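You operate a simulated robot arm through the tools that you are given. There is no shell and no other tool.

The job below is to be done with a simulated robot arm. You get a single attempt, and the scene is never put back.

Task
Cap the tube named on the job card in the card's colour and lay it in the chute.
Fine: one cap; set the press latch back to HELD.

It is judged by the outcome, as a careful person would: the job done as asked, and still so three seconds after it is handed in. It fails if anything else is knocked over, pushed out of place, dropped, spilled or broken. A push-on lid holds only when it is set on centred and level and pressed home; a screw cap is set on level and turned clockwise until tight.

Robot
A 7-joint arm with a two-finger parallel gripper, fixed in place. Base frame: the origin is at the foot of the arm, x ahead of it, y to its left, z up; the work surface is at about z = 820. Units: mm, rad, N and s.
With the tool pointing down near the work surface it reaches from about 100 to 660 mm from the base axis. Its first joint turns from -1.152 to 1.152 rad. Payload 1.57 kg.
The TCP is the grasp point between the finger pads, 30 mm short of the fingertips. In the tool frame z runs along the fingers and y along their closing line. The gripper opens to 80 mm. The fingers are 17 mm wide and 12 mm thick; the gripper's body (40 by 82 mm) begins 80 mm behind the TCP.
Orientation is that of the tool frame in the base frame, as a unit quaternion [x, y, z, w]. With the fingers straight down and closing along the base's y, the tool's x points along the base's -x, its y along +y and its z along -z.

Tools
- The arm moves only by the tool send_rows. Its argument "series" is a list of rows, each a list of 7 numbers: the turn, a rotation vector about the tool's x, y, z in rad, then the shift along the tool's x, y, z in mm, then the opening, from 0 (shut) to 1 (fully open). In form: [[rx, ry, rz, dx, dy, dz, fingers], ...]. A call has 1 to 20 rows; each row shifts and turns the commanded pose from where the row before left it, along the tool's axes as they then stand. A row lasts 0.2 s, in which the tool goes at most 50 mm and 0.15 rad; a call with a longer step from one row to the next is refused whole, and so is a gripper value outside its range. A pose out of reach is approached as far as the arm can. The call stops where the force on the tool passes 60 N (or 10 N more than at its start, if that is more) or the arm is blocked; 0.2 s more then pass. The fingers move at their own pace (about 72 mm/s each) and stop on an object; they squeeze with about 30 N. The grip force told is the motor's: it shows also when the fingers shut on nothing. Time passes only in rows, and 0.2 s behind the last, so rows that do not move let the fingers close. It gives the time, the measured TCP pose, the force on the tool (base axes), the opening and the grip force at its end, in the units of the frame above (readings bear some noise), with the torque about the TCP (base axes, N m) and any sound that the robot's microphone picked up, and new pictures: "pictures" is both (left out), scene, wrist or none.
- Cameras (640 x 400 px; columns grow to the right, rows downward): "scene" is fixed at [53.4, 452.7, 1413.1]; the picture's right is [-0.72, -0.70, 0.00], its down [-0.45, 0.46, -0.77] and it looks along [0.54, -0.55, -0.64] (base axes); focal length 345 px, centre (320, 200). "wrist" rides on the gripper at [72, -7, -122] in the tool frame; the picture's right is [0.09, 1.00, 0.00], its down [-0.84, 0.08, -0.54] and it looks along [-0.54, 0.05, 0.84] (tool axes); focal length 238 px, centre (320, 200).
- point_at(camera, pixels): for up to 12 pixels [column, row] of the newest picture of that camera ("zoom" is the newest enlarged one), the place [x, y, z] in the base frame of the surface seen there, good to about 2 mm, but the place of the scene camera against the robot may be out by one fixed shift of up to 18 mm in any direction. The clock stands still meanwhile.
- zoom(camera, box): a new picture of the part [left, top, right, bottom] of that camera's present view, enlarged. The clock stands still meanwhile.
- hand_in(): hands the job in; it is judged then, once.

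Unless the task says otherwise, let go and move clear before handing in.

The tools are called by a JSON object that holds its "op" and its "data". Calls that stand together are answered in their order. send_rows: Moves the arm, as the interface text tells. Its arguments: {"type":"object","properties":{"series":{"type":"array"},"pictures":{"type":"string","enum":["both","scene","wrist","none"]}},"required":["series"]} The other tools are called the same way: point_at (camera, pixels) gives the place of the surface under pixels of a picture; zoom (camera, box) takes an enlarged picture of a part of a camera's view; hand_in () hands the job in.

At the start:

```text
t: 0.0
eef_pos: [357.9, 75.6, 1178.0]
tcp_rot: [0.0, 1.0, 0.0, 0.0]
wrist_force: [-0.1, 0.2, -0.7]
ft_torque: [0.01, 0.0, 0.03]
grip_width: 80.1
grasp_force: 0.0
```

scene: 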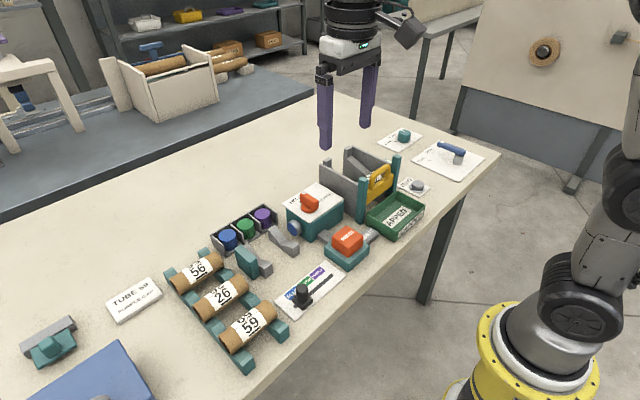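
wrist: 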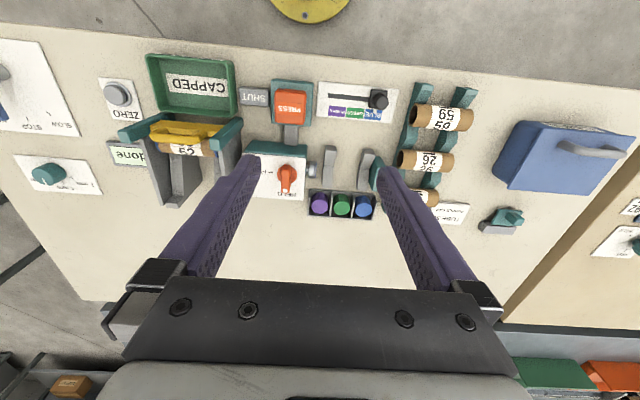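

The scene shows tubes 56, 26 and 59 on a rack (about 195-250, 270-325), a card at (134,300), a press with lever, cap colours and a slider. I'll zoom in to read everything.

{"op": "zoom", "data": {"camera": "scene", "box": [90, 240, 290, 370]}}

{"op": "zoom", "data": {"camera": "scene", "box": [200, 170, 360, 320]}}

{"op": "zoom", "data": {"camera": "scene", "box": [290, 110, 490, 260]}}

{"op": "zoom", "data": {"camera": "wrist", "box": [230, 60, 480, 230]}}

{"op": "zoom", "data": {"camera": "wrist", "box": [0, 30, 250, 220]}}

```text
3.08 times, centred on (190, 305) of scene
```

zoom: 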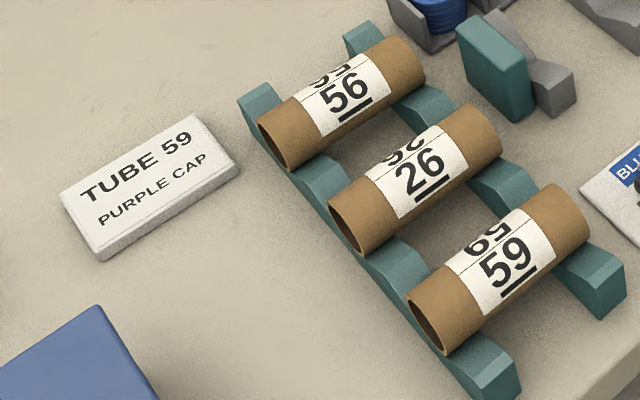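

```text
2.67 times, centred on (280, 245) of scene
```

zoom: 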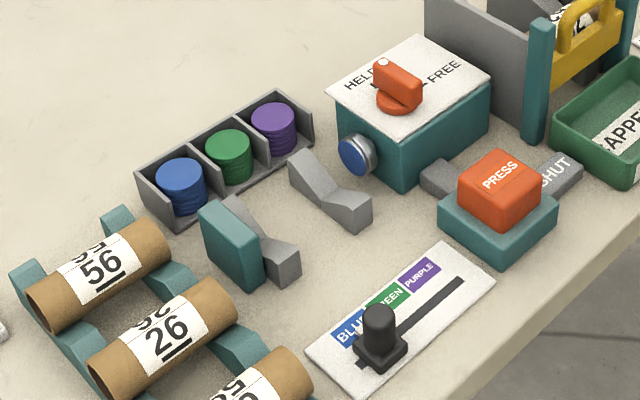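

```text
2.67 times, centred on (390, 185) of scene
```

zoom: 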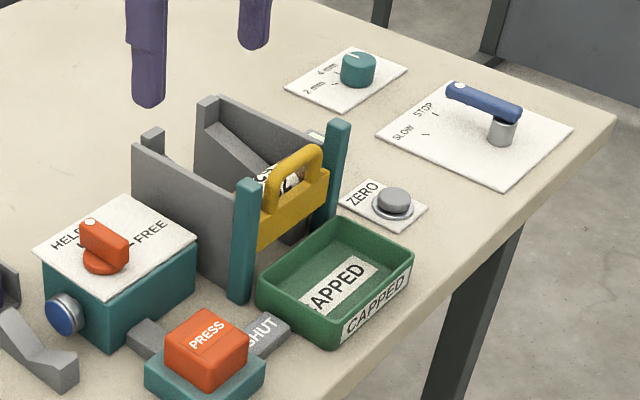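

```text
2.35 times, centred on (355, 145) of wrist
```

zoom: 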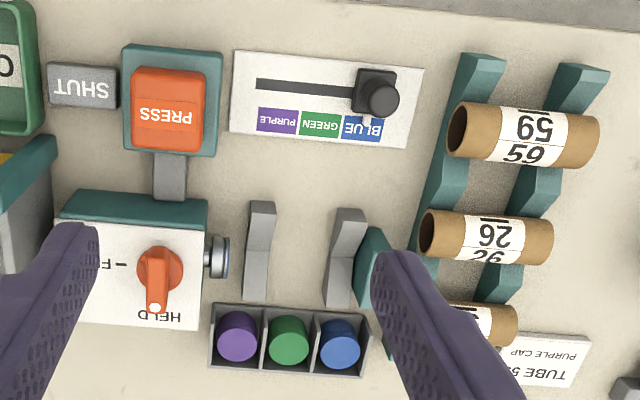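

```text
2.11 times, centred on (125, 125) of wrist
```

zoom: 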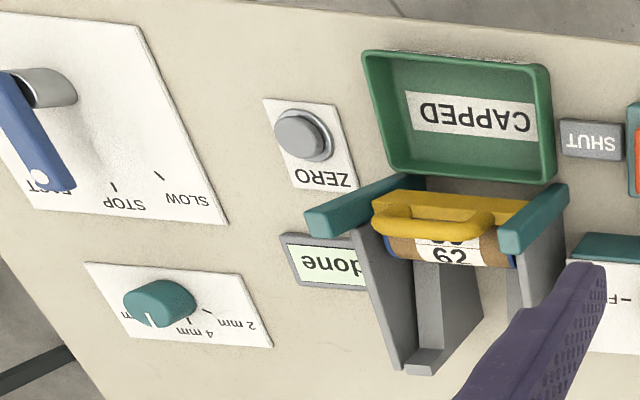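

The card says TUBE 59, PURPLE CAP; the slider stands at BLUE, the latch at HELD, and the ram shows a blue face. Next I'll measure places with the wrist camera.

{"op": "point_at", "data": {"camera": "wrist", "pixels": [[414, 117], [440, 117], [472, 120], [440, 108], [377, 99], [330, 96], [290, 105], [285, 180], [287, 168], [320, 205], [331, 168], [366, 165]]}}

{"op": "point_at", "data": {"camera": "wrist", "pixels": [[255, 96], [195, 86], [190, 132], [185, 148], [165, 165], [175, 195], [130, 130], [235, 128], [342, 206], [364, 206], [312, 170], [375, 178]]}}

{"op": "zoom", "data": {"camera": "scene", "box": [260, 180, 360, 250]}}

{"op": "zoom", "data": {"camera": "scene", "box": [310, 215, 400, 275]}}

{"op": "zoom", "data": {"camera": "scene", "box": [310, 135, 430, 215]}}

```text
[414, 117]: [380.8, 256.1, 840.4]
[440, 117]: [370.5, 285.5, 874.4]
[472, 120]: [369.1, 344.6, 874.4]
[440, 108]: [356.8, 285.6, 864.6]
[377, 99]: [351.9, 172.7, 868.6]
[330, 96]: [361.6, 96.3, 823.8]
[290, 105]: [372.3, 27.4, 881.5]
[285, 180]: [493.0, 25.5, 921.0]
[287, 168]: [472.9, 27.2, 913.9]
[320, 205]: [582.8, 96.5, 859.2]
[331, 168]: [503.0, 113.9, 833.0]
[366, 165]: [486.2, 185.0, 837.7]
```

```text
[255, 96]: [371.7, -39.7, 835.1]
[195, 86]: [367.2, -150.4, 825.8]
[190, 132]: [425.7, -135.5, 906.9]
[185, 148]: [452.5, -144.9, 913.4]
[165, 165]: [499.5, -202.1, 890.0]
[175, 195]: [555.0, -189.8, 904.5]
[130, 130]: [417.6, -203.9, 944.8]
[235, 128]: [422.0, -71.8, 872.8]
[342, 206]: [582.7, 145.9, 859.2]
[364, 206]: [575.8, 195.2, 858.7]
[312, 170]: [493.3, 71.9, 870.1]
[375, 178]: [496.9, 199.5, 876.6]
```

```text
5.71 times, centred on (310, 215) of scene
```

zoom: 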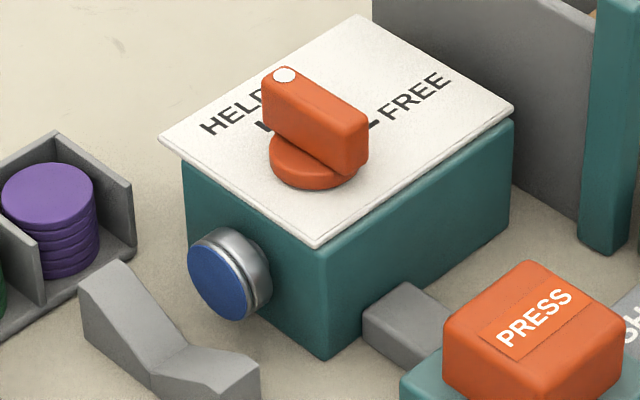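

```text
6.67 times, centred on (355, 245) of scene
```

zoom: 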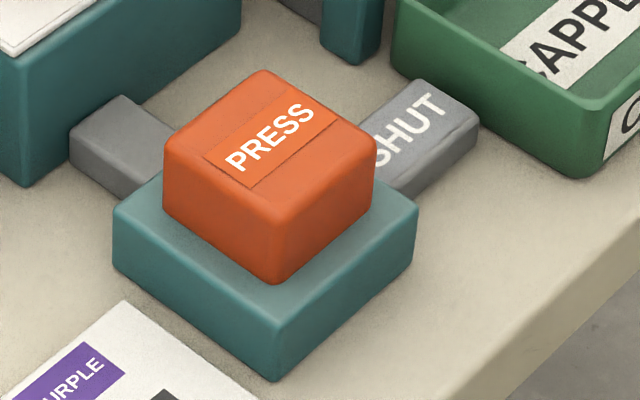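

```text
5.00 times, centred on (370, 175) of scene
```

zoom: 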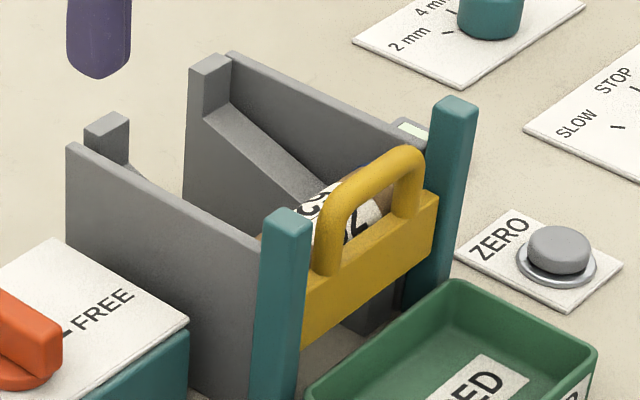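

Tube 59 lies along y near (370, 300, 874), the latch knob is near (480, 27), the ram near (493, 72, 870) and the slider knob near (352, 173). I'll move lower over the press for a closer look.

{"op": "send_rows", "data": {"series": [[0, 0, 0, -5, -5, 40, 1], [0, 0, 0, -5, -5, 40, 1], [0, 0, 0, 0, 0, 40, 1]], "pictures": "wrist"}}

{"op": "zoom", "data": {"camera": "wrist", "box": [200, 40, 440, 220]}}

{"op": "zoom", "data": {"camera": "wrist", "box": [20, 40, 260, 220]}}

```text
t: 0.8
eef_pos: [366.8, 65.6, 1060.0]
tcp_rot: [0.0, 1.0, 0.0, -0.001]
wrist_force: [-0.2, 0.0, -0.8]
ft_torque: [0.04, 0.0, 0.0]
grip_width: 79.9
grasp_force: 0.0
```

wrist: 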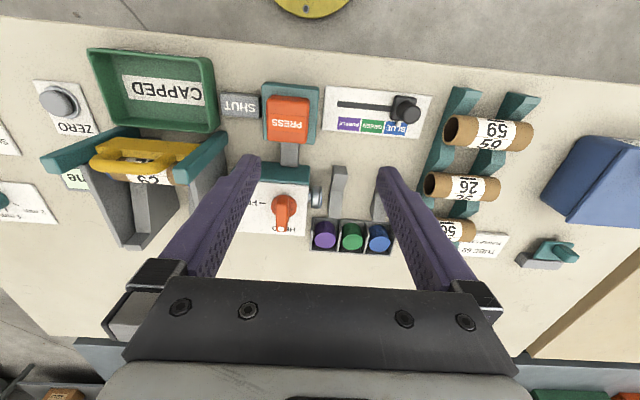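

```text
2.22 times, centred on (320, 130) of wrist
```

zoom: 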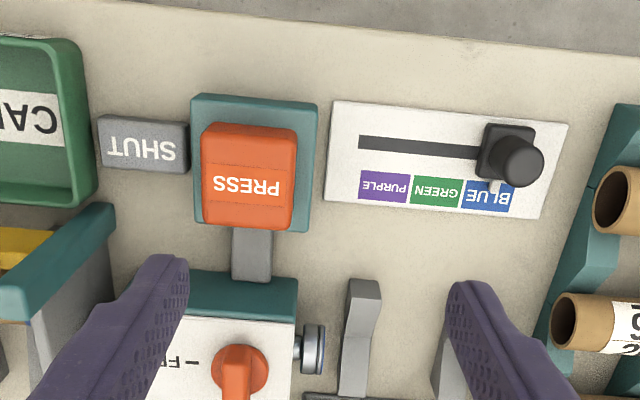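

```text
2.22 times, centred on (140, 130) of wrist
```

zoom: 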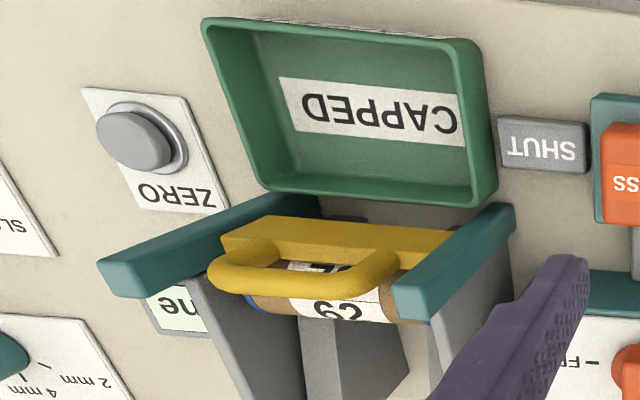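

The slider knob sits at (405,105) in the wrist picture, pointing to BLUE; PURPLE is at (348,124). I'll go above the knob to look closer.

{"op": "send_rows", "data": {"series": [[0, 0, 0, 4, 35, 20, 1], [0, 0, 0, 4, 35, 25, 1], [0, 0, 0, 4, 35, 25, 1], [0, 0, 0, 3, 2, 20, 1]], "pictures": "wrist"}}

{"op": "zoom", "data": {"camera": "wrist", "box": [200, 60, 440, 210]}}

```text
t: 1.8
eef_pos: [353.8, 172.7, 968.7]
tcp_rot: [0.0, 1.0, -0.001, 0.001]
wrist_force: [0.9, 0.0, 0.4]
ft_torque: [0.02, 0.02, -0.02]
grip_width: 79.9
grasp_force: 0.1
```

wrist: 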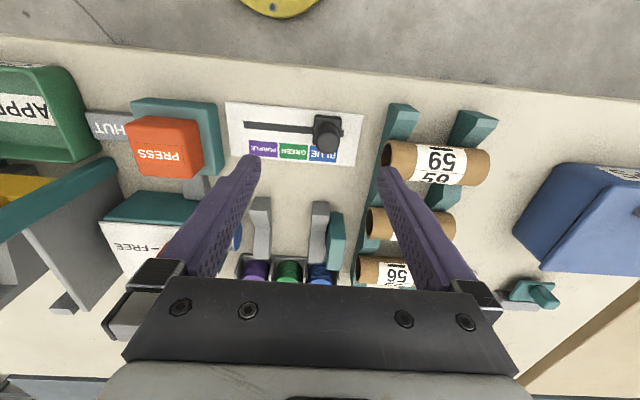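

```text
2.67 times, centred on (320, 135) of wrist
```

zoom: 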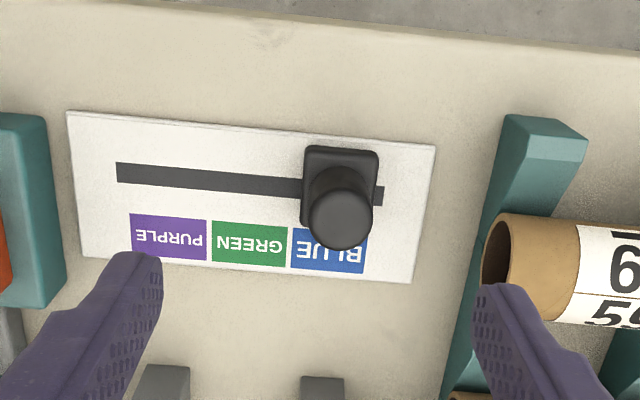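

{"op": "point_at", "data": {"camera": "wrist", "pixels": [[328, 146], [327, 121], [322, 155], [263, 148], [293, 152], [322, 156], [244, 124], [343, 133], [382, 157], [388, 155], [486, 165], [436, 160]]}}

{"op": "point_at", "data": {"camera": "wrist", "pixels": [[166, 148], [145, 118], [258, 232], [261, 205], [319, 240], [318, 210], [335, 240], [336, 215], [238, 237], [402, 108], [476, 118], [107, 125]]}}

```text
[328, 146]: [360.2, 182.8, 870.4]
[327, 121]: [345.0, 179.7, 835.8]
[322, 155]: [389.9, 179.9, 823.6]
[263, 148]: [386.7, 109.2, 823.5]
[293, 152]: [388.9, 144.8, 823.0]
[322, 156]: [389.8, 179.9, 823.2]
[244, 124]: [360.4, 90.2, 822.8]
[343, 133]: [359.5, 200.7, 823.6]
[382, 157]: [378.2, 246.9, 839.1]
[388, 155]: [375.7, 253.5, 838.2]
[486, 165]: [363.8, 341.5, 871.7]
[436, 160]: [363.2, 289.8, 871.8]
```

```text
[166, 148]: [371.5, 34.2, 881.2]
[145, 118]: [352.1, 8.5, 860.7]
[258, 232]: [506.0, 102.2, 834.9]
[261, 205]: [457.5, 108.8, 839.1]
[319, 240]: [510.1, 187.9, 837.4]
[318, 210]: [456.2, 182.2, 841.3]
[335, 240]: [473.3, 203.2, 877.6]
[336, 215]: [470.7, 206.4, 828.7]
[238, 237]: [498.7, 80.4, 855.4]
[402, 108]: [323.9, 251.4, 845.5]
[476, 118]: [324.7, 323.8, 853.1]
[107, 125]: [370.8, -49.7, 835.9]
```

The slot lies at x≈360; BLUE is at y≈180, PURPLE at y≈109, and the knob top is at z≈870. I'll lower around the knob with fingers half open and close.

{"op": "send_rows", "data": {"series": [[0, 0, 0, -3, 4, 0, 0.55], [0, 0, 0, -3, 4, 20, 0.55], [0, 0, 0, 0, 0, 35, 0.55], [0, 0, 0, 0, 0, 34, 0.55], [0, 0, 0, 0, 0, 0, 0.0], [0, 0, 0, 0, 0, 0, 0.0]], "pictures": "both"}}

```text
t: 3.2
eef_pos: [360.6, 177.9, 878.9]
tcp_rot: [0.0, 1.0, 0.0, -0.001]
wrist_force: [-1.1, 1.1, -5.5]
ft_torque: [0.45, -0.36, 0.0]
grip_width: 23.2
grasp_force: 35.9
```

scene: 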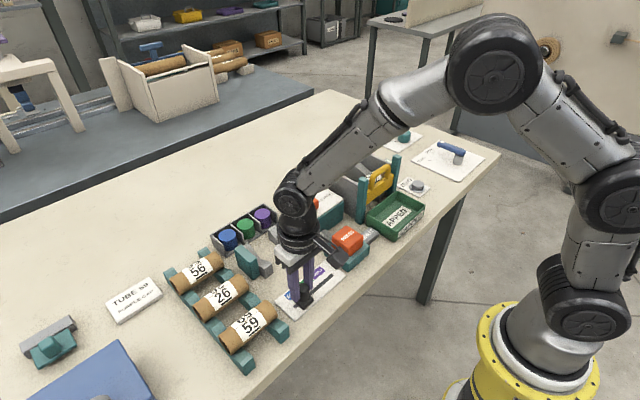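
wrist: 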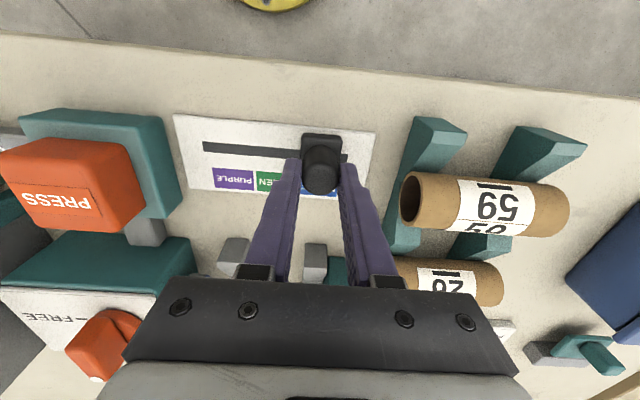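

The fingers hold the knob (23 mm). I'll slide it -y to PURPLE.

{"op": "send_rows", "data": {"series": [[0, 0, 0, 0, -10, 0, 0], [0, 0, 0, 0, -12, 0, 0], [0, 0, 0, 0, -12, 0, 0], [0, 0, 0, 0, -12, 0, 0], [0, 0, 0, 0, -12, 0, 0], [0, 0, 0, 0, -12, 0, 0], [0, 0, 0, 0, 0, 0, 0]], "pictures": "both"}}

{"op": "zoom", "data": {"camera": "wrist", "box": [220, 100, 420, 225]}}

```text
t: 4.8
eef_pos: [359.6, 110.0, 878.4]
tcp_rot: [-0.001, 1.0, 0.0, 0.0]
wrist_force: [14.6, -1.5, -30.1]
ft_torque: [0.37, -0.39, 0.05]
grip_width: 23.4
grasp_force: 35.5
```

scene: 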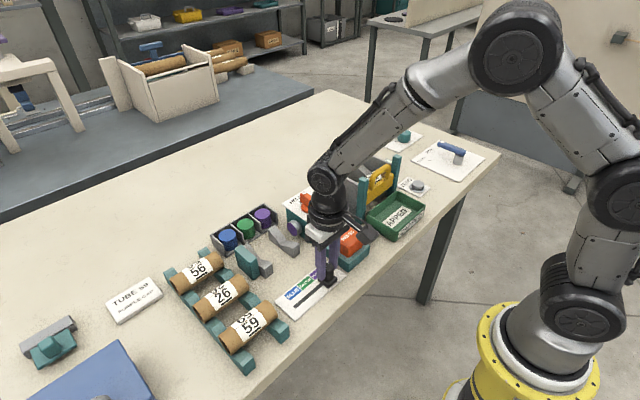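
wrist: 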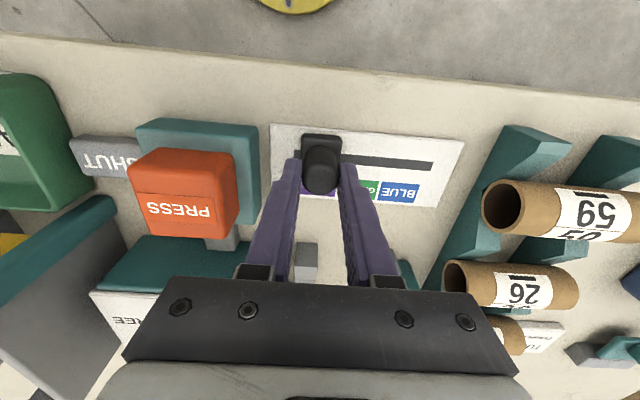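

```text
3.20 times, centred on (320, 162) of wrist
```

zoom: 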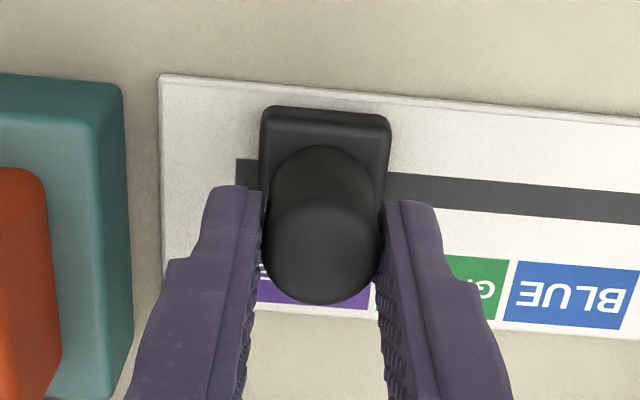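

The ram face in the scene (294,227) is now purple and the knob covers PURPLE. I'll release, lift, and move over tube 59 while turning the tool 90°.

{"op": "send_rows", "data": {"series": [[0, 0, 0, 0, 0, 0, 0.5], [0, 0, 0, 0, 0, 0, 0.5], [0, 0, 0, 0, 0, -35, 0.5], [0, 0, 0, 0, 0, -40, 0.5], [0, 0, 0, 0, 0, -40, 0.5]], "pictures": "scene"}}

{"op": "zoom", "data": {"camera": "scene", "box": [220, 180, 380, 310]}}

```text
t: 6.0
eef_pos: [357.2, 110.7, 994.9]
tcp_rot: [0.001, 1.0, 0.0, -0.001]
wrist_force: [0.1, -0.9, 0.5]
ft_torque: [0.02, -0.01, -0.03]
grip_width: 40.1
grasp_force: 0.1
```

scene: 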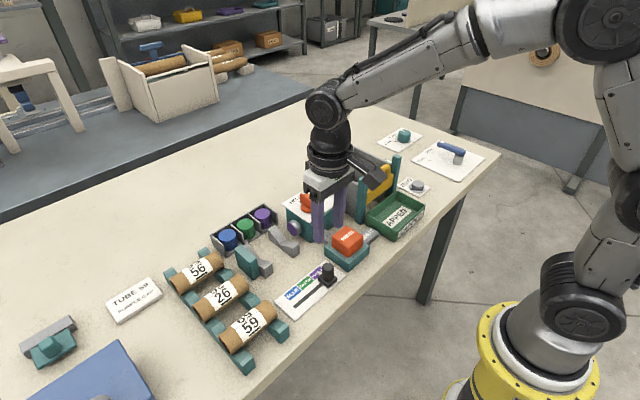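

```text
3.08 times, centred on (300, 245) of scene
```

zoom: 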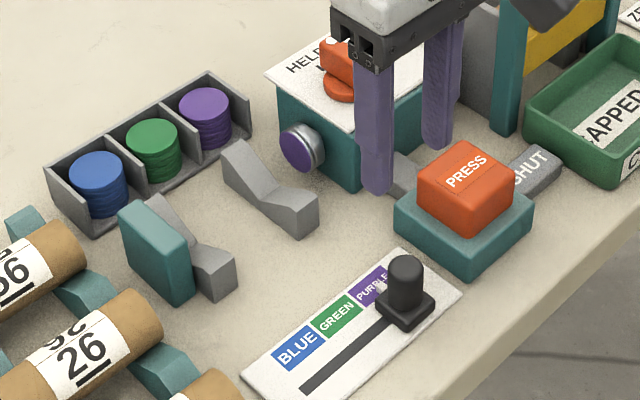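

The ram face is purple now. Next, turn the tool +90° about its axis.

{"op": "send_rows", "data": {"series": [[0, 0, 0.1428, 0, 0, 0, 0.8], [0, 0, 0.1428, 0, 0, 0, 0.8], [0, 0, 0.1428, 0, 0, 0, 0.8], [0, 0, 0.1428, 0, 0, 0, 0.8], [0, 0, 0.1428, 0, 0, 0, 0.8], [0, 0, 0.1428, 0, 0, 0, 0.8], [0, 0, 0.1428, 0, 0, 0, 0.8], [0, 0, 0.1428, 0, 0, 0, 0.8], [0, 0, 0.1428, 0, 0, 0, 0.8], [0, 0, 0.1428, 0, 0, 0, 0.8], [0, 0, 0.1428, 0, 0, 0, 0.8]], "pictures": "wrist"}}

```text
t: 8.4
eef_pos: [359.4, 108.3, 994.0]
tcp_rot: [0.708, 0.706, 0.0, 0.0]
wrist_force: [-0.6, -0.3, -0.6]
ft_torque: [0.01, 0.0, 0.01]
grip_width: 64.0
grasp_force: 0.0
```

wrist: 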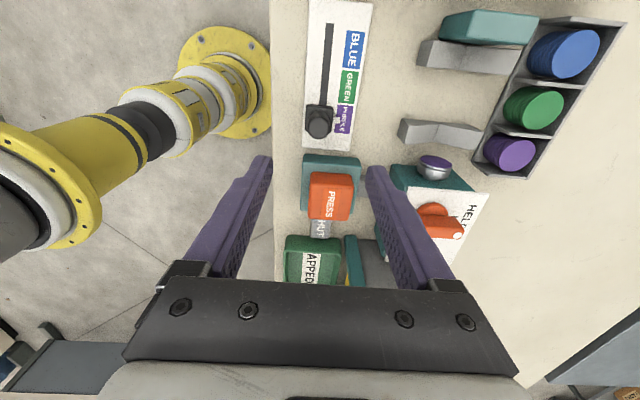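

The tool's x now points along +y and its y along +x. I'll move over tube 59 and look.

{"op": "send_rows", "data": {"series": [[0, 0, 0, 37, 1, 0, 0.8], [0, 0, 0, 38, 1, 0, 0.8], [0, 0, 0, 38, 1, 0, 0.8], [0, 0, 0, 38, 1, 0, 0.8], [0, 0, 0, 36, 1, 20, 0.8]], "pictures": "wrist"}}

{"op": "zoom", "data": {"camera": "wrist", "box": [200, 40, 440, 240]}}

```text
t: 9.6
eef_pos: [364.5, 297.3, 974.2]
tcp_rot: [0.707, 0.707, 0.0, 0.0]
wrist_force: [-0.3, -1.2, -0.7]
ft_torque: [0.01, -0.02, -0.02]
grip_width: 63.7
grasp_force: 0.1
```

wrist: 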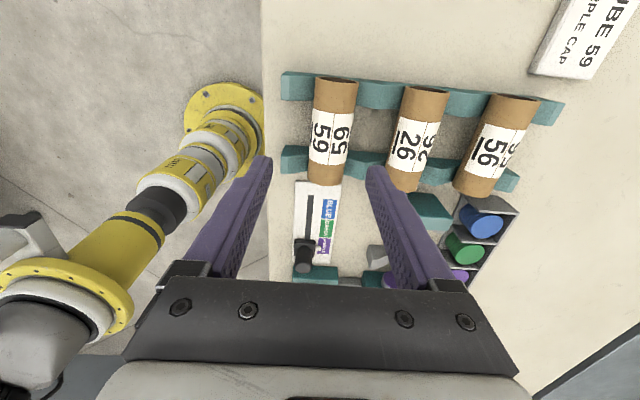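

```text
2.00 times, centred on (320, 140) of wrist
```

zoom: 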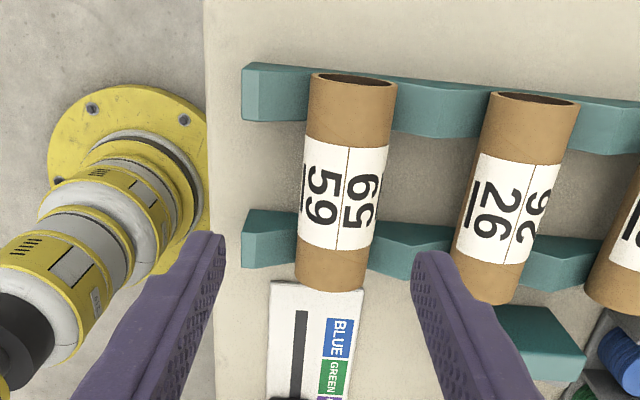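

{"op": "point_at", "data": {"camera": "wrist", "pixels": [[336, 80], [332, 182], [334, 130], [317, 130], [350, 130], [329, 150], [314, 170], [347, 172], [314, 100], [356, 100], [408, 185], [400, 140]]}}

{"op": "point_at", "data": {"camera": "scene", "pixels": [[222, 345], [274, 312], [250, 322]]}}

```text
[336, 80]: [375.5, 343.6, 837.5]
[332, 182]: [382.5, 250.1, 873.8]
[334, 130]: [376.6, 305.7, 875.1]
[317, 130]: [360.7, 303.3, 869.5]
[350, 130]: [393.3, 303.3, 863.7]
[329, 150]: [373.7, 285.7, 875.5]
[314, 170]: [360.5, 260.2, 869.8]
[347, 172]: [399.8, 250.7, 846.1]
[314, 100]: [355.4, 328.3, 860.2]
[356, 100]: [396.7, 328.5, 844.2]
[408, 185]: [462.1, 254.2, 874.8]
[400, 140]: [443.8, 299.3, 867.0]
```

```text
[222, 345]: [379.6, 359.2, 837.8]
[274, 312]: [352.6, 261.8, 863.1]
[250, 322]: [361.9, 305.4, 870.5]
```

Fitting the points gives tube 59 centre at x≈375, z≈855, r≈20, y 247-345. I'll descend with the fingers open 64 mm, centre over y=296, and grip.

{"op": "send_rows", "data": {"series": [[0, 0, 0, -1, 5, 10, 0.8], [0, 0, 0, 0, 5.5, 28, 0.8], [0, 0, 0, 0, 0, 30, 0.8], [0, 0, 0, 0, 0, 25, 0.8], [0, 0, 0, 0, 0, 15, 0.8], [0, 0, 0, 0, 0, 0, 0.8]], "pictures": "both"}}

```text
t: 11.0
eef_pos: [374.3, 295.7, 867.9]
tcp_rot: [0.707, 0.707, 0.0, 0.0]
wrist_force: [0.7, -0.2, 0.6]
ft_torque: [0.0, -0.02, -0.04]
grip_width: 64.1
grasp_force: 0.0
```

scene: 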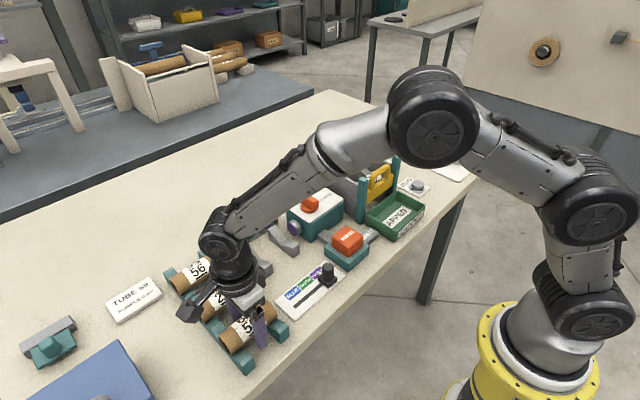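
wrist: 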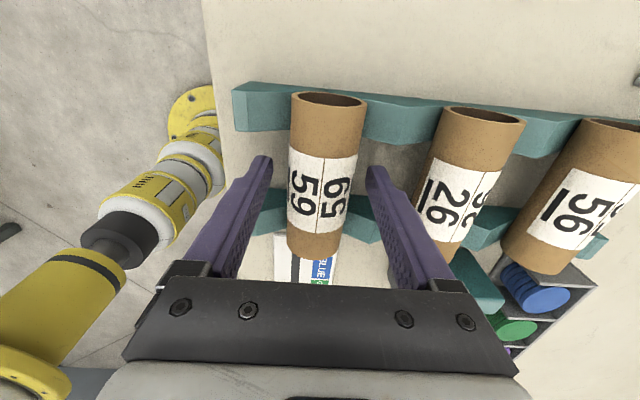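

The tube sits between the fingers. Close and check the width.

{"op": "send_rows", "data": {"series": [[0, 0, 0, 0, 0, 0, 0.35], [0, 0, 0, 0, 0, 0, 0.35], [0, 0, 0, 0, 0, 0, 0.35]], "pictures": "wrist"}}

{"op": "point_at", "data": {"camera": "wrist", "pixels": [[330, 98], [318, 255], [318, 240], [326, 110], [320, 180], [326, 101]]}}

```text
t: 11.8
eef_pos: [376.1, 295.6, 868.6]
tcp_rot: [0.707, 0.707, 0.0, 0.0]
wrist_force: [0.2, 0.5, -0.3]
ft_torque: [-0.01, 0.02, 0.01]
grip_width: 38.4
grasp_force: 29.8
```

wrist: 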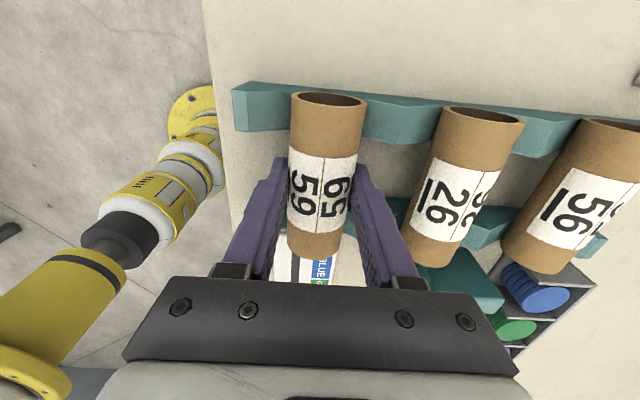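

```text
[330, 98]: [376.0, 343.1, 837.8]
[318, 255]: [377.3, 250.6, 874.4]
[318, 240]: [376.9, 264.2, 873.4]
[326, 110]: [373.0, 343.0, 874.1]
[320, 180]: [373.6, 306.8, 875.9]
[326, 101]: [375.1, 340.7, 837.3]
```

The grip is firm (38.4 mm). Lift straight up and move to a spot beside the cradle so the wrist camera can look at it.

{"op": "send_rows", "data": {"series": [[0, 0, 0, 0, 0, -15, 0.3], [0, 0, 0, 0, 0, -35, 0.3], [0, 0, 0, 0, 0, -40, 0.3], [0, 0, 0, 0, 0, -40, 0.3], [0, 0, 0, -30, 6, 0, 0.3], [0, 0, 0, -35, 9, 0, 0.3], [0, 0, 0, -35, 9, 0, 0.3]], "pictures": "both"}}

{"op": "zoom", "data": {"camera": "wrist", "box": [300, 60, 560, 240]}}

{"op": "zoom", "data": {"camera": "scene", "box": [210, 190, 330, 280]}}

```text
t: 13.4
eef_pos: [397.4, 196.9, 996.6]
tcp_rot: [0.706, 0.708, 0.0, 0.0]
wrist_force: [-0.1, -0.4, 0.1]
ft_torque: [0.01, 0.01, 0.0]
grip_width: 38.5
grasp_force: 30.2
```

scene: 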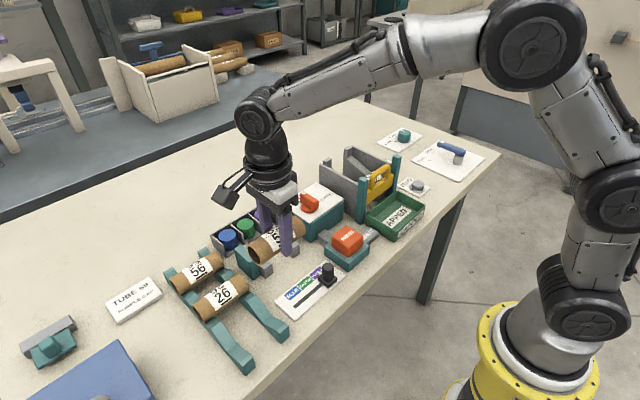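
wrist: 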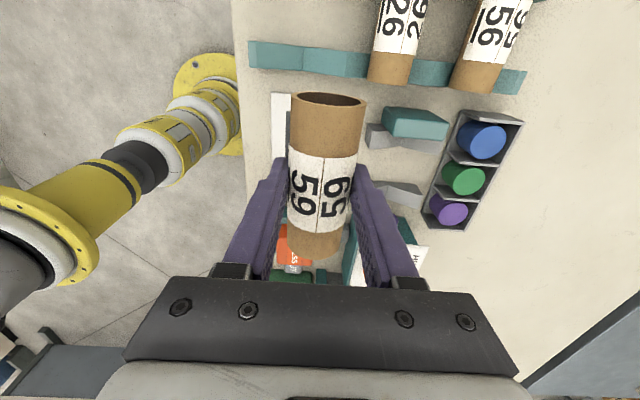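

```text
2.22 times, centred on (430, 150) of wrist
```

zoom: 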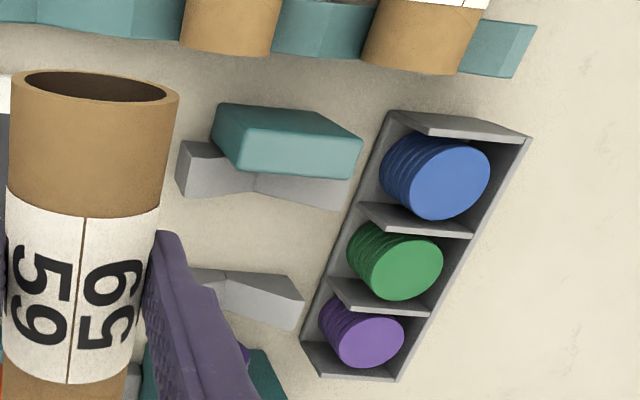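

```text
4.44 times, centred on (270, 235) of scene
```

zoom: 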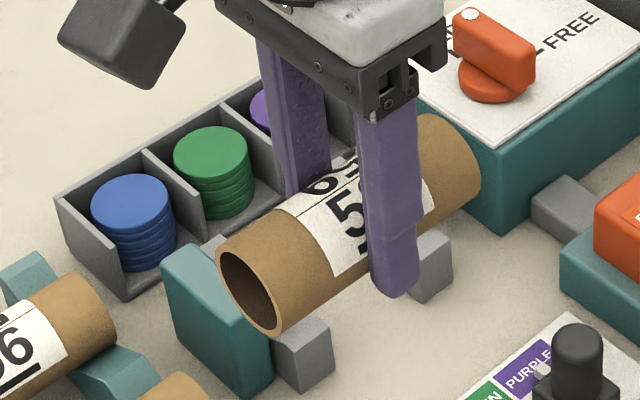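

{"op": "point_at", "data": {"camera": "wrist", "pixels": [[421, 126], [421, 136], [421, 138], [375, 137], [401, 143], [430, 147], [408, 195], [385, 183], [417, 196], [395, 184], [396, 188], [443, 150]]}}

{"op": "zoom", "data": {"camera": "wrist", "box": [360, 100, 460, 220]}}

```text
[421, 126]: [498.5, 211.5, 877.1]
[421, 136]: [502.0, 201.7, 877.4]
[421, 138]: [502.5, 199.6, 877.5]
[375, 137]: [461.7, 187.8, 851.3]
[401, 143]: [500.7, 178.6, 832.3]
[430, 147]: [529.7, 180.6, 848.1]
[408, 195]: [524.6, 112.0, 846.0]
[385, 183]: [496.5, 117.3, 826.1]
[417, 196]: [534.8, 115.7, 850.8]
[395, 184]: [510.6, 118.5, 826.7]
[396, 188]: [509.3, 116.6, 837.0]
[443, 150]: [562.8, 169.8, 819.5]
```

```text
3.33 times, centred on (410, 160) of wrist
```

zoom: 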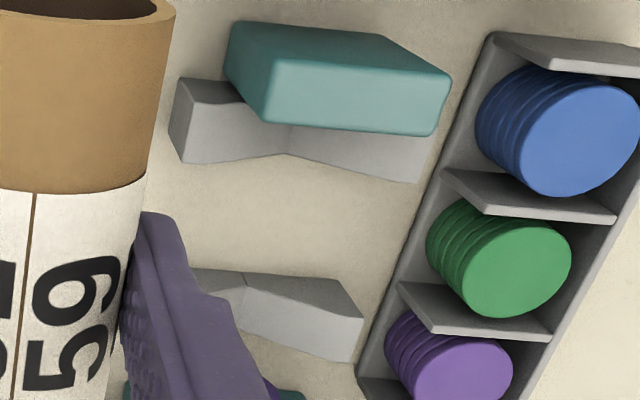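

The cradle: stop's near face at y≈198.5, V vertex at x≈500, z≈832, so a tube centre at about (500, 148, 854). I'll hover above it at z=930.

{"op": "send_rows", "data": {"series": [[0, 0, 0, -12, 26, 10, 0.3], [0, 0, 0, -13, 26, 16, 0.3], [0, 0, 0, -13, 26, 20, 0.3], [0, 0, 0, -12, 24.6, 20, 0.3], [0, 0, 0, 0, 0, 0, 0.3]], "pictures": "both"}}

{"op": "zoom", "data": {"camera": "scene", "box": [210, 170, 350, 280]}}

{"op": "zoom", "data": {"camera": "wrist", "box": [200, 40, 440, 290]}}

```text
t: 14.6
eef_pos: [501.6, 146.1, 930.6]
tcp_rot: [0.707, 0.707, 0.0, 0.0]
wrist_force: [-0.6, -0.4, -0.2]
ft_torque: [0.02, -0.05, -0.02]
grip_width: 38.3
grasp_force: 30.2
```

scene: 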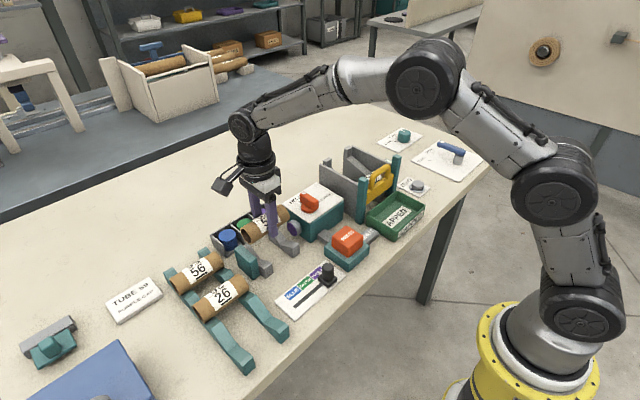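
wrist: 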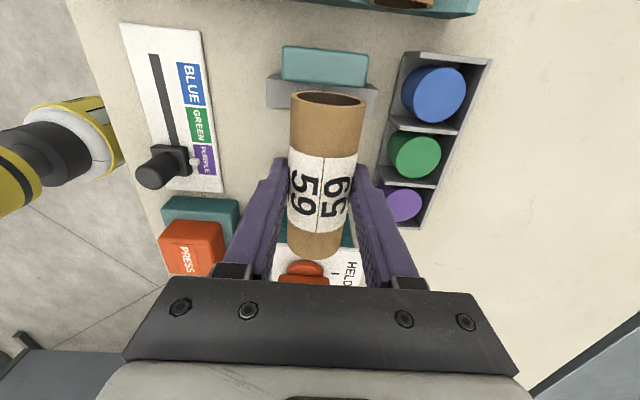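

```text
3.64 times, centred on (280, 225) of scene
```

zoom: 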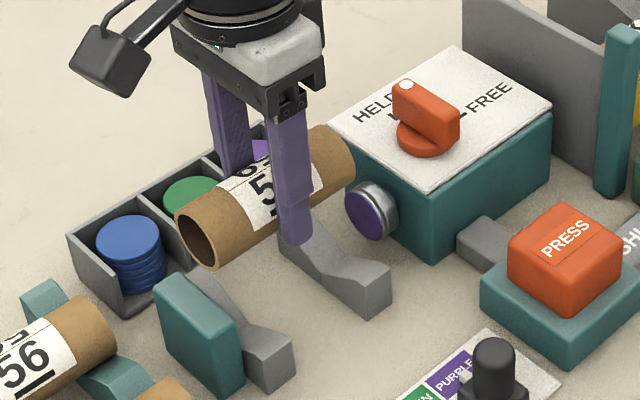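

```text
1.60 times, centred on (320, 165) of wrist
```

zoom: 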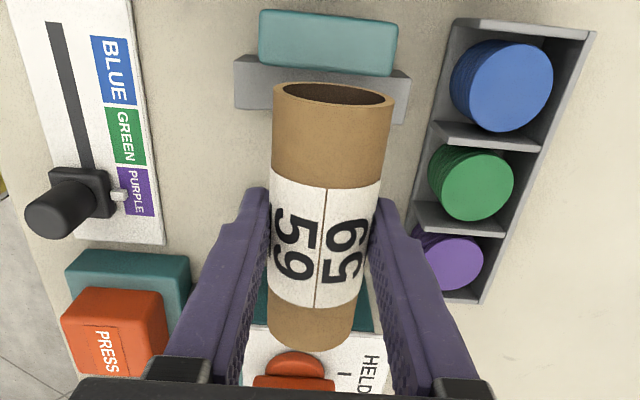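

{"op": "point_at", "data": {"camera": "wrist", "pixels": [[325, 66], [325, 78], [325, 81], [283, 70], [367, 72], [275, 82], [370, 90], [330, 98], [330, 93], [280, 100], [372, 105], [325, 84]]}}

{"op": "point_at", "data": {"camera": "scene", "pixels": [[292, 229], [264, 243], [256, 237], [273, 265]]}}

```text
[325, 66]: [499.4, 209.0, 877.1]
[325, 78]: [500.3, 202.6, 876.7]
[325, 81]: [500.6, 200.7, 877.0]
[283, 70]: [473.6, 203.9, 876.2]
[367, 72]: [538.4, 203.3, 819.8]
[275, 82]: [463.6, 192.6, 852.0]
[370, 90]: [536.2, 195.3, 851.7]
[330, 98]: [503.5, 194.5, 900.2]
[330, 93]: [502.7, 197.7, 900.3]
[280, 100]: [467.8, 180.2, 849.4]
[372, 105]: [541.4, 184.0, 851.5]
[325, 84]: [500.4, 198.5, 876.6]
```

```text
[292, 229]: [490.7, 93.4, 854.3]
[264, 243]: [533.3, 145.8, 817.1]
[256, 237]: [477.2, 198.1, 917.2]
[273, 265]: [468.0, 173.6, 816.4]
```

Tube end is at y≈196 near the stop face (y≈198.5), centred at x≈501. I'll back off 1.5 mm and descend to just above the V supports.

{"op": "send_rows", "data": {"series": [[0, 0, 0, -1.5, -1, 15, 0.3], [0, 0, 0, 0, 0, 20, 0.3], [0, 0, 0, 0, 0, 15, 0.3], [0, 0, 0, 0, 0, 9, 0.3], [0, 0, 0, 0, 0, 1, 0.3], [0, 0, 0, 0, 0, 0, 0.3]], "pictures": "both"}}

{"op": "zoom", "data": {"camera": "scene", "box": [210, 190, 330, 280]}}

```text
t: 16.0
eef_pos: [500.1, 144.0, 869.6]
tcp_rot: [0.707, 0.707, 0.001, 0.0]
wrist_force: [0.7, 0.0, -0.6]
ft_torque: [0.01, 0.0, -0.01]
grip_width: 38.3
grasp_force: 30.1
```

scene: 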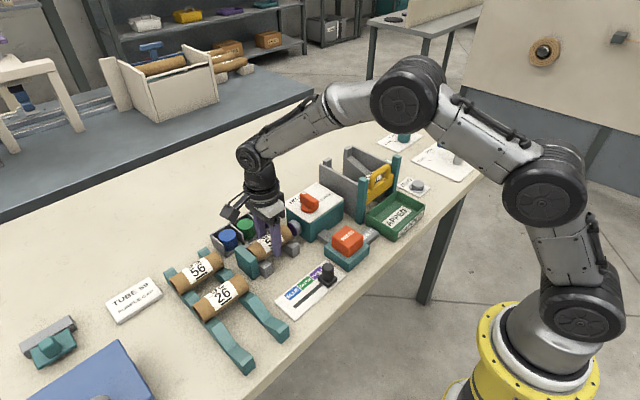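
wrist: 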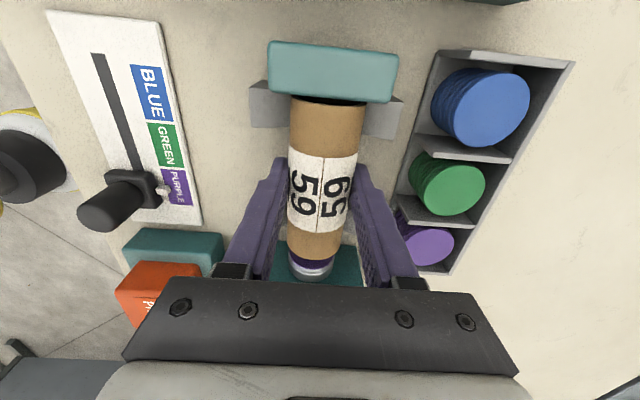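

```text
4.44 times, centred on (270, 235) of scene
```

zoom: 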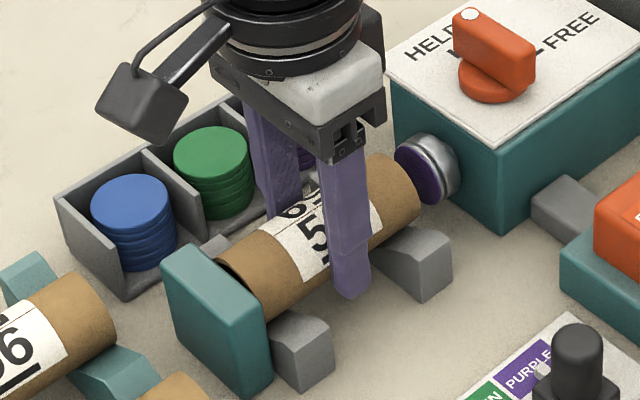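

Tube 59 is lined up between the ram and the stop. I'll lower by small steps until the force shows contact.

{"op": "send_rows", "data": {"series": [[0, 0, 0, 0, 0, 1, 0.3], [0, 0, 0, 0, 0, 0, 0.3]], "pictures": "none"}}

{"op": "send_rows", "data": {"series": [[0, 0, 0, 0, 0, 1, 0.3], [0, 0, 0, 0, 0, 0, 0.3]], "pictures": "none"}}

{"op": "send_rows", "data": {"series": [[0, 0, 0, 0, 0, 1, 0.3], [0, 0, 0, 0, 0, 0, 0.3]], "pictures": "wrist"}}

```text
t: 16.6
eef_pos: [500.2, 145.0, 869.3]
tcp_rot: [0.707, 0.707, 0.0, 0.0]
wrist_force: [-0.1, 0.3, -0.7]
ft_torque: [-0.03, 0.0, 0.01]
grip_width: 38.2
grasp_force: 29.8
```

```text
t: 17.2
eef_pos: [500.1, 143.7, 868.4]
tcp_rot: [0.708, 0.706, 0.0, 0.0]
wrist_force: [0.5, 0.9, 0.3]
ft_torque: [0.02, 0.0, 0.01]
grip_width: 38.3
grasp_force: 29.4
```

```text
t: 17.8
eef_pos: [501.5, 144.3, 868.6]
tcp_rot: [0.707, 0.707, 0.001, 0.0]
wrist_force: [-0.8, 0.0, 3.9]
ft_torque: [-0.08, -0.03, -0.04]
grip_width: 38.1
grasp_force: 30.9
```

wrist: 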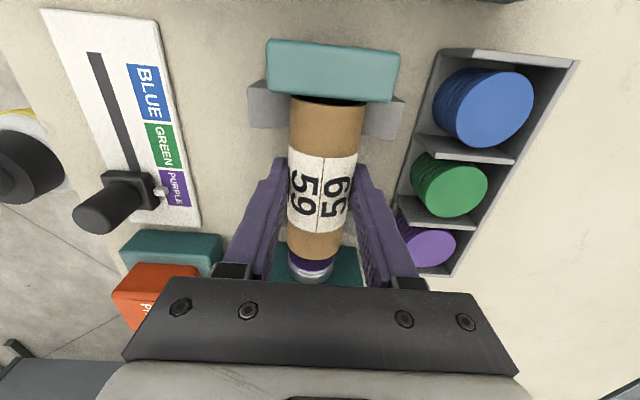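

Contact force 3.9 N: the tube rests in the cradle. Release and lift clear.

{"op": "send_rows", "data": {"series": [[0, 0, 0, 0, 0, 0, 0.7], [0, 0, 0, 0, 0, 0, 0.7], [0, 0, 0, 0, 0, -20, 0.7], [0, 0, 0, 0, 0, -40, 0.7], [0, 0, 0, 0, 0, -45, 0.7], [0, 0, 0, 0, 0, -45, 0.7]], "pictures": "both"}}

{"op": "zoom", "data": {"camera": "scene", "box": [210, 190, 330, 280]}}

{"op": "zoom", "data": {"camera": "wrist", "box": [200, 40, 440, 290]}}

```text
t: 19.2
eef_pos: [499.0, 142.6, 1016.6]
tcp_rot: [0.707, 0.707, -0.001, 0.0]
wrist_force: [0.0, 0.5, 0.2]
ft_torque: [0.0, -0.04, 0.02]
grip_width: 56.1
grasp_force: 0.0
```

scene: 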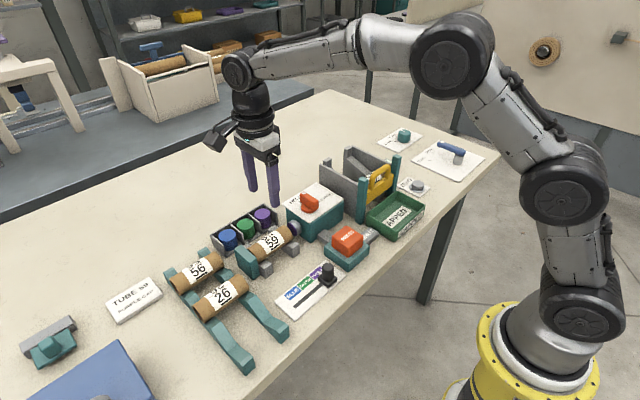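
wrist: 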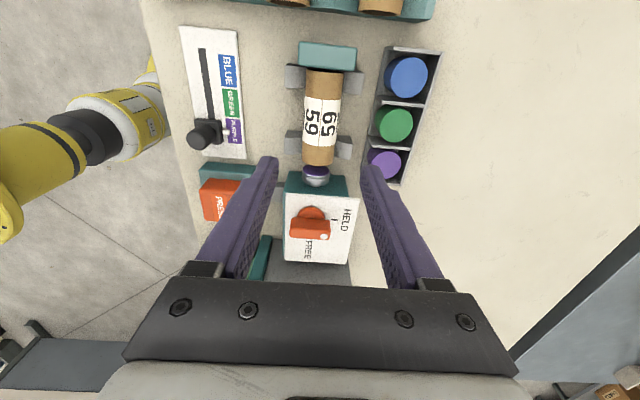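

```text
4.44 times, centred on (270, 235) of scene
```

zoom: 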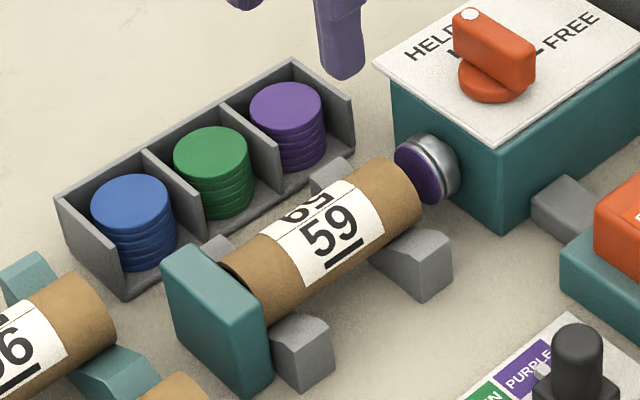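

```text
1.60 times, centred on (320, 165) of wrist
```

zoom: 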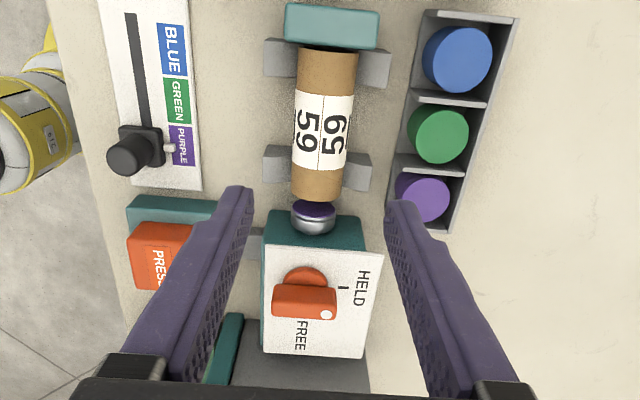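

The tube lies well in the cradle. The latch knob (310,228) has its dot at HELD (+x); FREE is toward -y, so it needs a quarter turn clockwise from above. Let me measure the knob and the other parts.

{"op": "point_at", "data": {"camera": "wrist", "pixels": [[311, 210], [324, 236], [294, 230], [310, 225], [310, 237], [325, 222], [311, 218], [330, 237], [340, 219], [309, 239], [316, 172], [316, 168]]}}

{"op": "zoom", "data": {"camera": "wrist", "box": [270, 150, 370, 280]}}

```text
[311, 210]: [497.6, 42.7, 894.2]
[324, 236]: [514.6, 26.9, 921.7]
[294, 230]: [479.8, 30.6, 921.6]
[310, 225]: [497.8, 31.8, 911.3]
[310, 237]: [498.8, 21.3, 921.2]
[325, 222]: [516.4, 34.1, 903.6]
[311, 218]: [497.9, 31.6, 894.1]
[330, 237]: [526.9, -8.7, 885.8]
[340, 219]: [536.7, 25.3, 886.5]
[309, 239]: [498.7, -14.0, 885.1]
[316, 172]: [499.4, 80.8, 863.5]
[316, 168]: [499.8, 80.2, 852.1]
```

```text
3.08 times, centred on (320, 215) of wrist
```

zoom: 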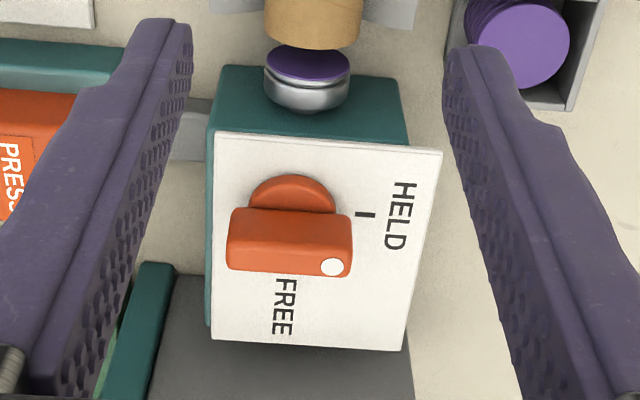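

Knob axis ≈ (498, 25.5), bar top z≈921.5, bar along x. I'll turn the tool back by -90° and move over the knob with fingers closing along y.

{"op": "send_rows", "data": {"series": [[0, 0, -0.1428, 0, 0, 0, 0.7], [0, 0, -0.1428, 0, 0, 0, 0.6], [0, 0, -0.1428, 0, 0, 0, 0.5], [0, 0, -0.1428, 0, 0, 0, 0.5], [0, 0, -0.1428, 0, 0, 0, 0.5], [0, 0, -0.1428, 0, 0, 0, 0.5], [0, 0, -0.1428, 0, 0, 0, 0.5], [0, 0, -0.1428, 0, 0, 0, 0.5], [0, 0, -0.1428, 0, 0, 0, 0.5], [0, 0, -0.1428, 0, 0, 0, 0.5], [0, 0, -0.1428, 0, 0, 0, 0.5], [0, 0, 0, 0, -29, 0, 0.5], [0, 0, 0, 1, -29, 0, 0.5], [0, 0, 0, 0, -29, 0, 0.5], [0, 0, 0, 0, -30, 10, 0.5]], "pictures": "both"}}

{"op": "zoom", "data": {"camera": "wrist", "box": [220, 60, 420, 260]}}

```text
t: 22.4
eef_pos: [498.6, 25.6, 1008.0]
tcp_rot: [-0.001, 1.0, 0.0, 0.0]
wrist_force: [0.2, -0.3, -0.2]
ft_torque: [-0.01, -0.02, 0.03]
grip_width: 40.2
grasp_force: 0.0
```

scene: 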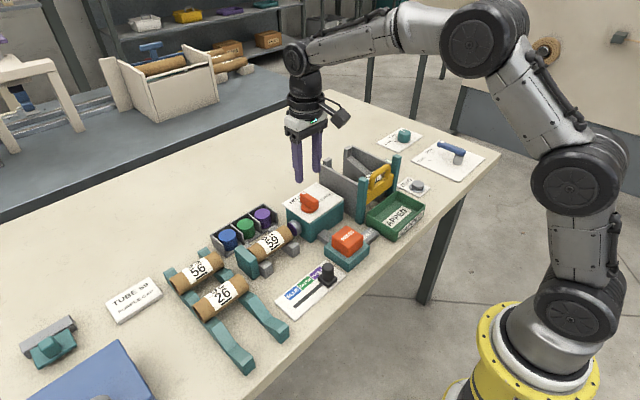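
wrist: 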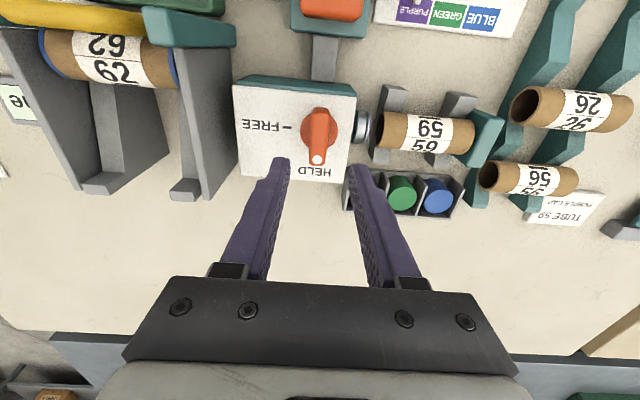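

```text
2.00 times, centred on (320, 160) of wrist
```

zoom: 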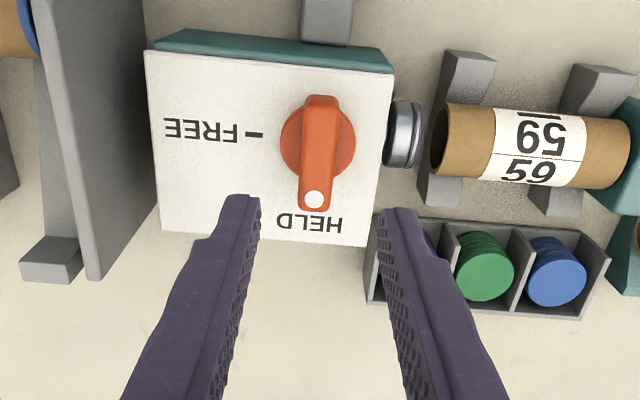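

{"op": "point_at", "data": {"camera": "wrist", "pixels": [[302, 131], [336, 133], [319, 116], [318, 160], [327, 160], [310, 157], [319, 109], [285, 127], [320, 135]]}}

{"op": "point_at", "data": {"camera": "wrist", "pixels": [[46, 45], [175, 62], [110, 68], [100, 182], [115, 90], [140, 90], [183, 190], [195, 55], [95, 85], [235, 140], [200, 195], [75, 185]]}}

{"op": "zoom", "data": {"camera": "wrist", "box": [0, 0, 240, 210]}}

```text
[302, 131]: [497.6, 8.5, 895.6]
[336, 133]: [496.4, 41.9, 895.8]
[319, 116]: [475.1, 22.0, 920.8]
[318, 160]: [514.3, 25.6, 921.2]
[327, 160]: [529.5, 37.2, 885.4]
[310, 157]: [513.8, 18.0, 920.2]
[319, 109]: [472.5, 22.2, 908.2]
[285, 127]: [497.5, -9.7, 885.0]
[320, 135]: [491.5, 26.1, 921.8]
```

```text
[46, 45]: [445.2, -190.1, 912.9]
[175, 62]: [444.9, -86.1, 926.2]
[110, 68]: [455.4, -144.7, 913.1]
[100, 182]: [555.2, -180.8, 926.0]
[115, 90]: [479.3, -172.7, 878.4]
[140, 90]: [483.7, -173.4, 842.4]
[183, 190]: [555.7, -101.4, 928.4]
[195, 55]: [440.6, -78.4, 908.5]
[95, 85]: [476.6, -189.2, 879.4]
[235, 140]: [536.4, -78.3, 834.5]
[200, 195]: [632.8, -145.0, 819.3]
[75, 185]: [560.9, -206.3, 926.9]
```

```text
1.90 times, centred on (120, 105) of wrist
```

zoom: 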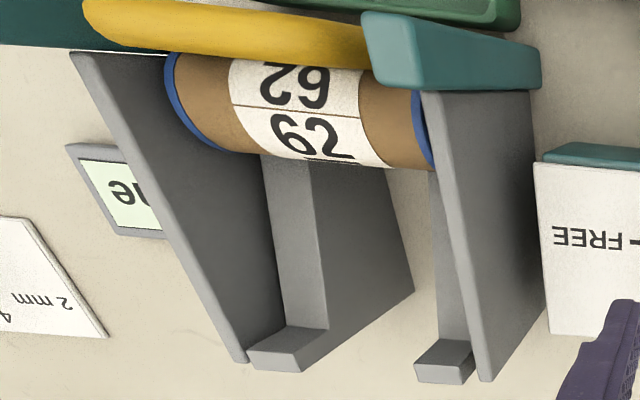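

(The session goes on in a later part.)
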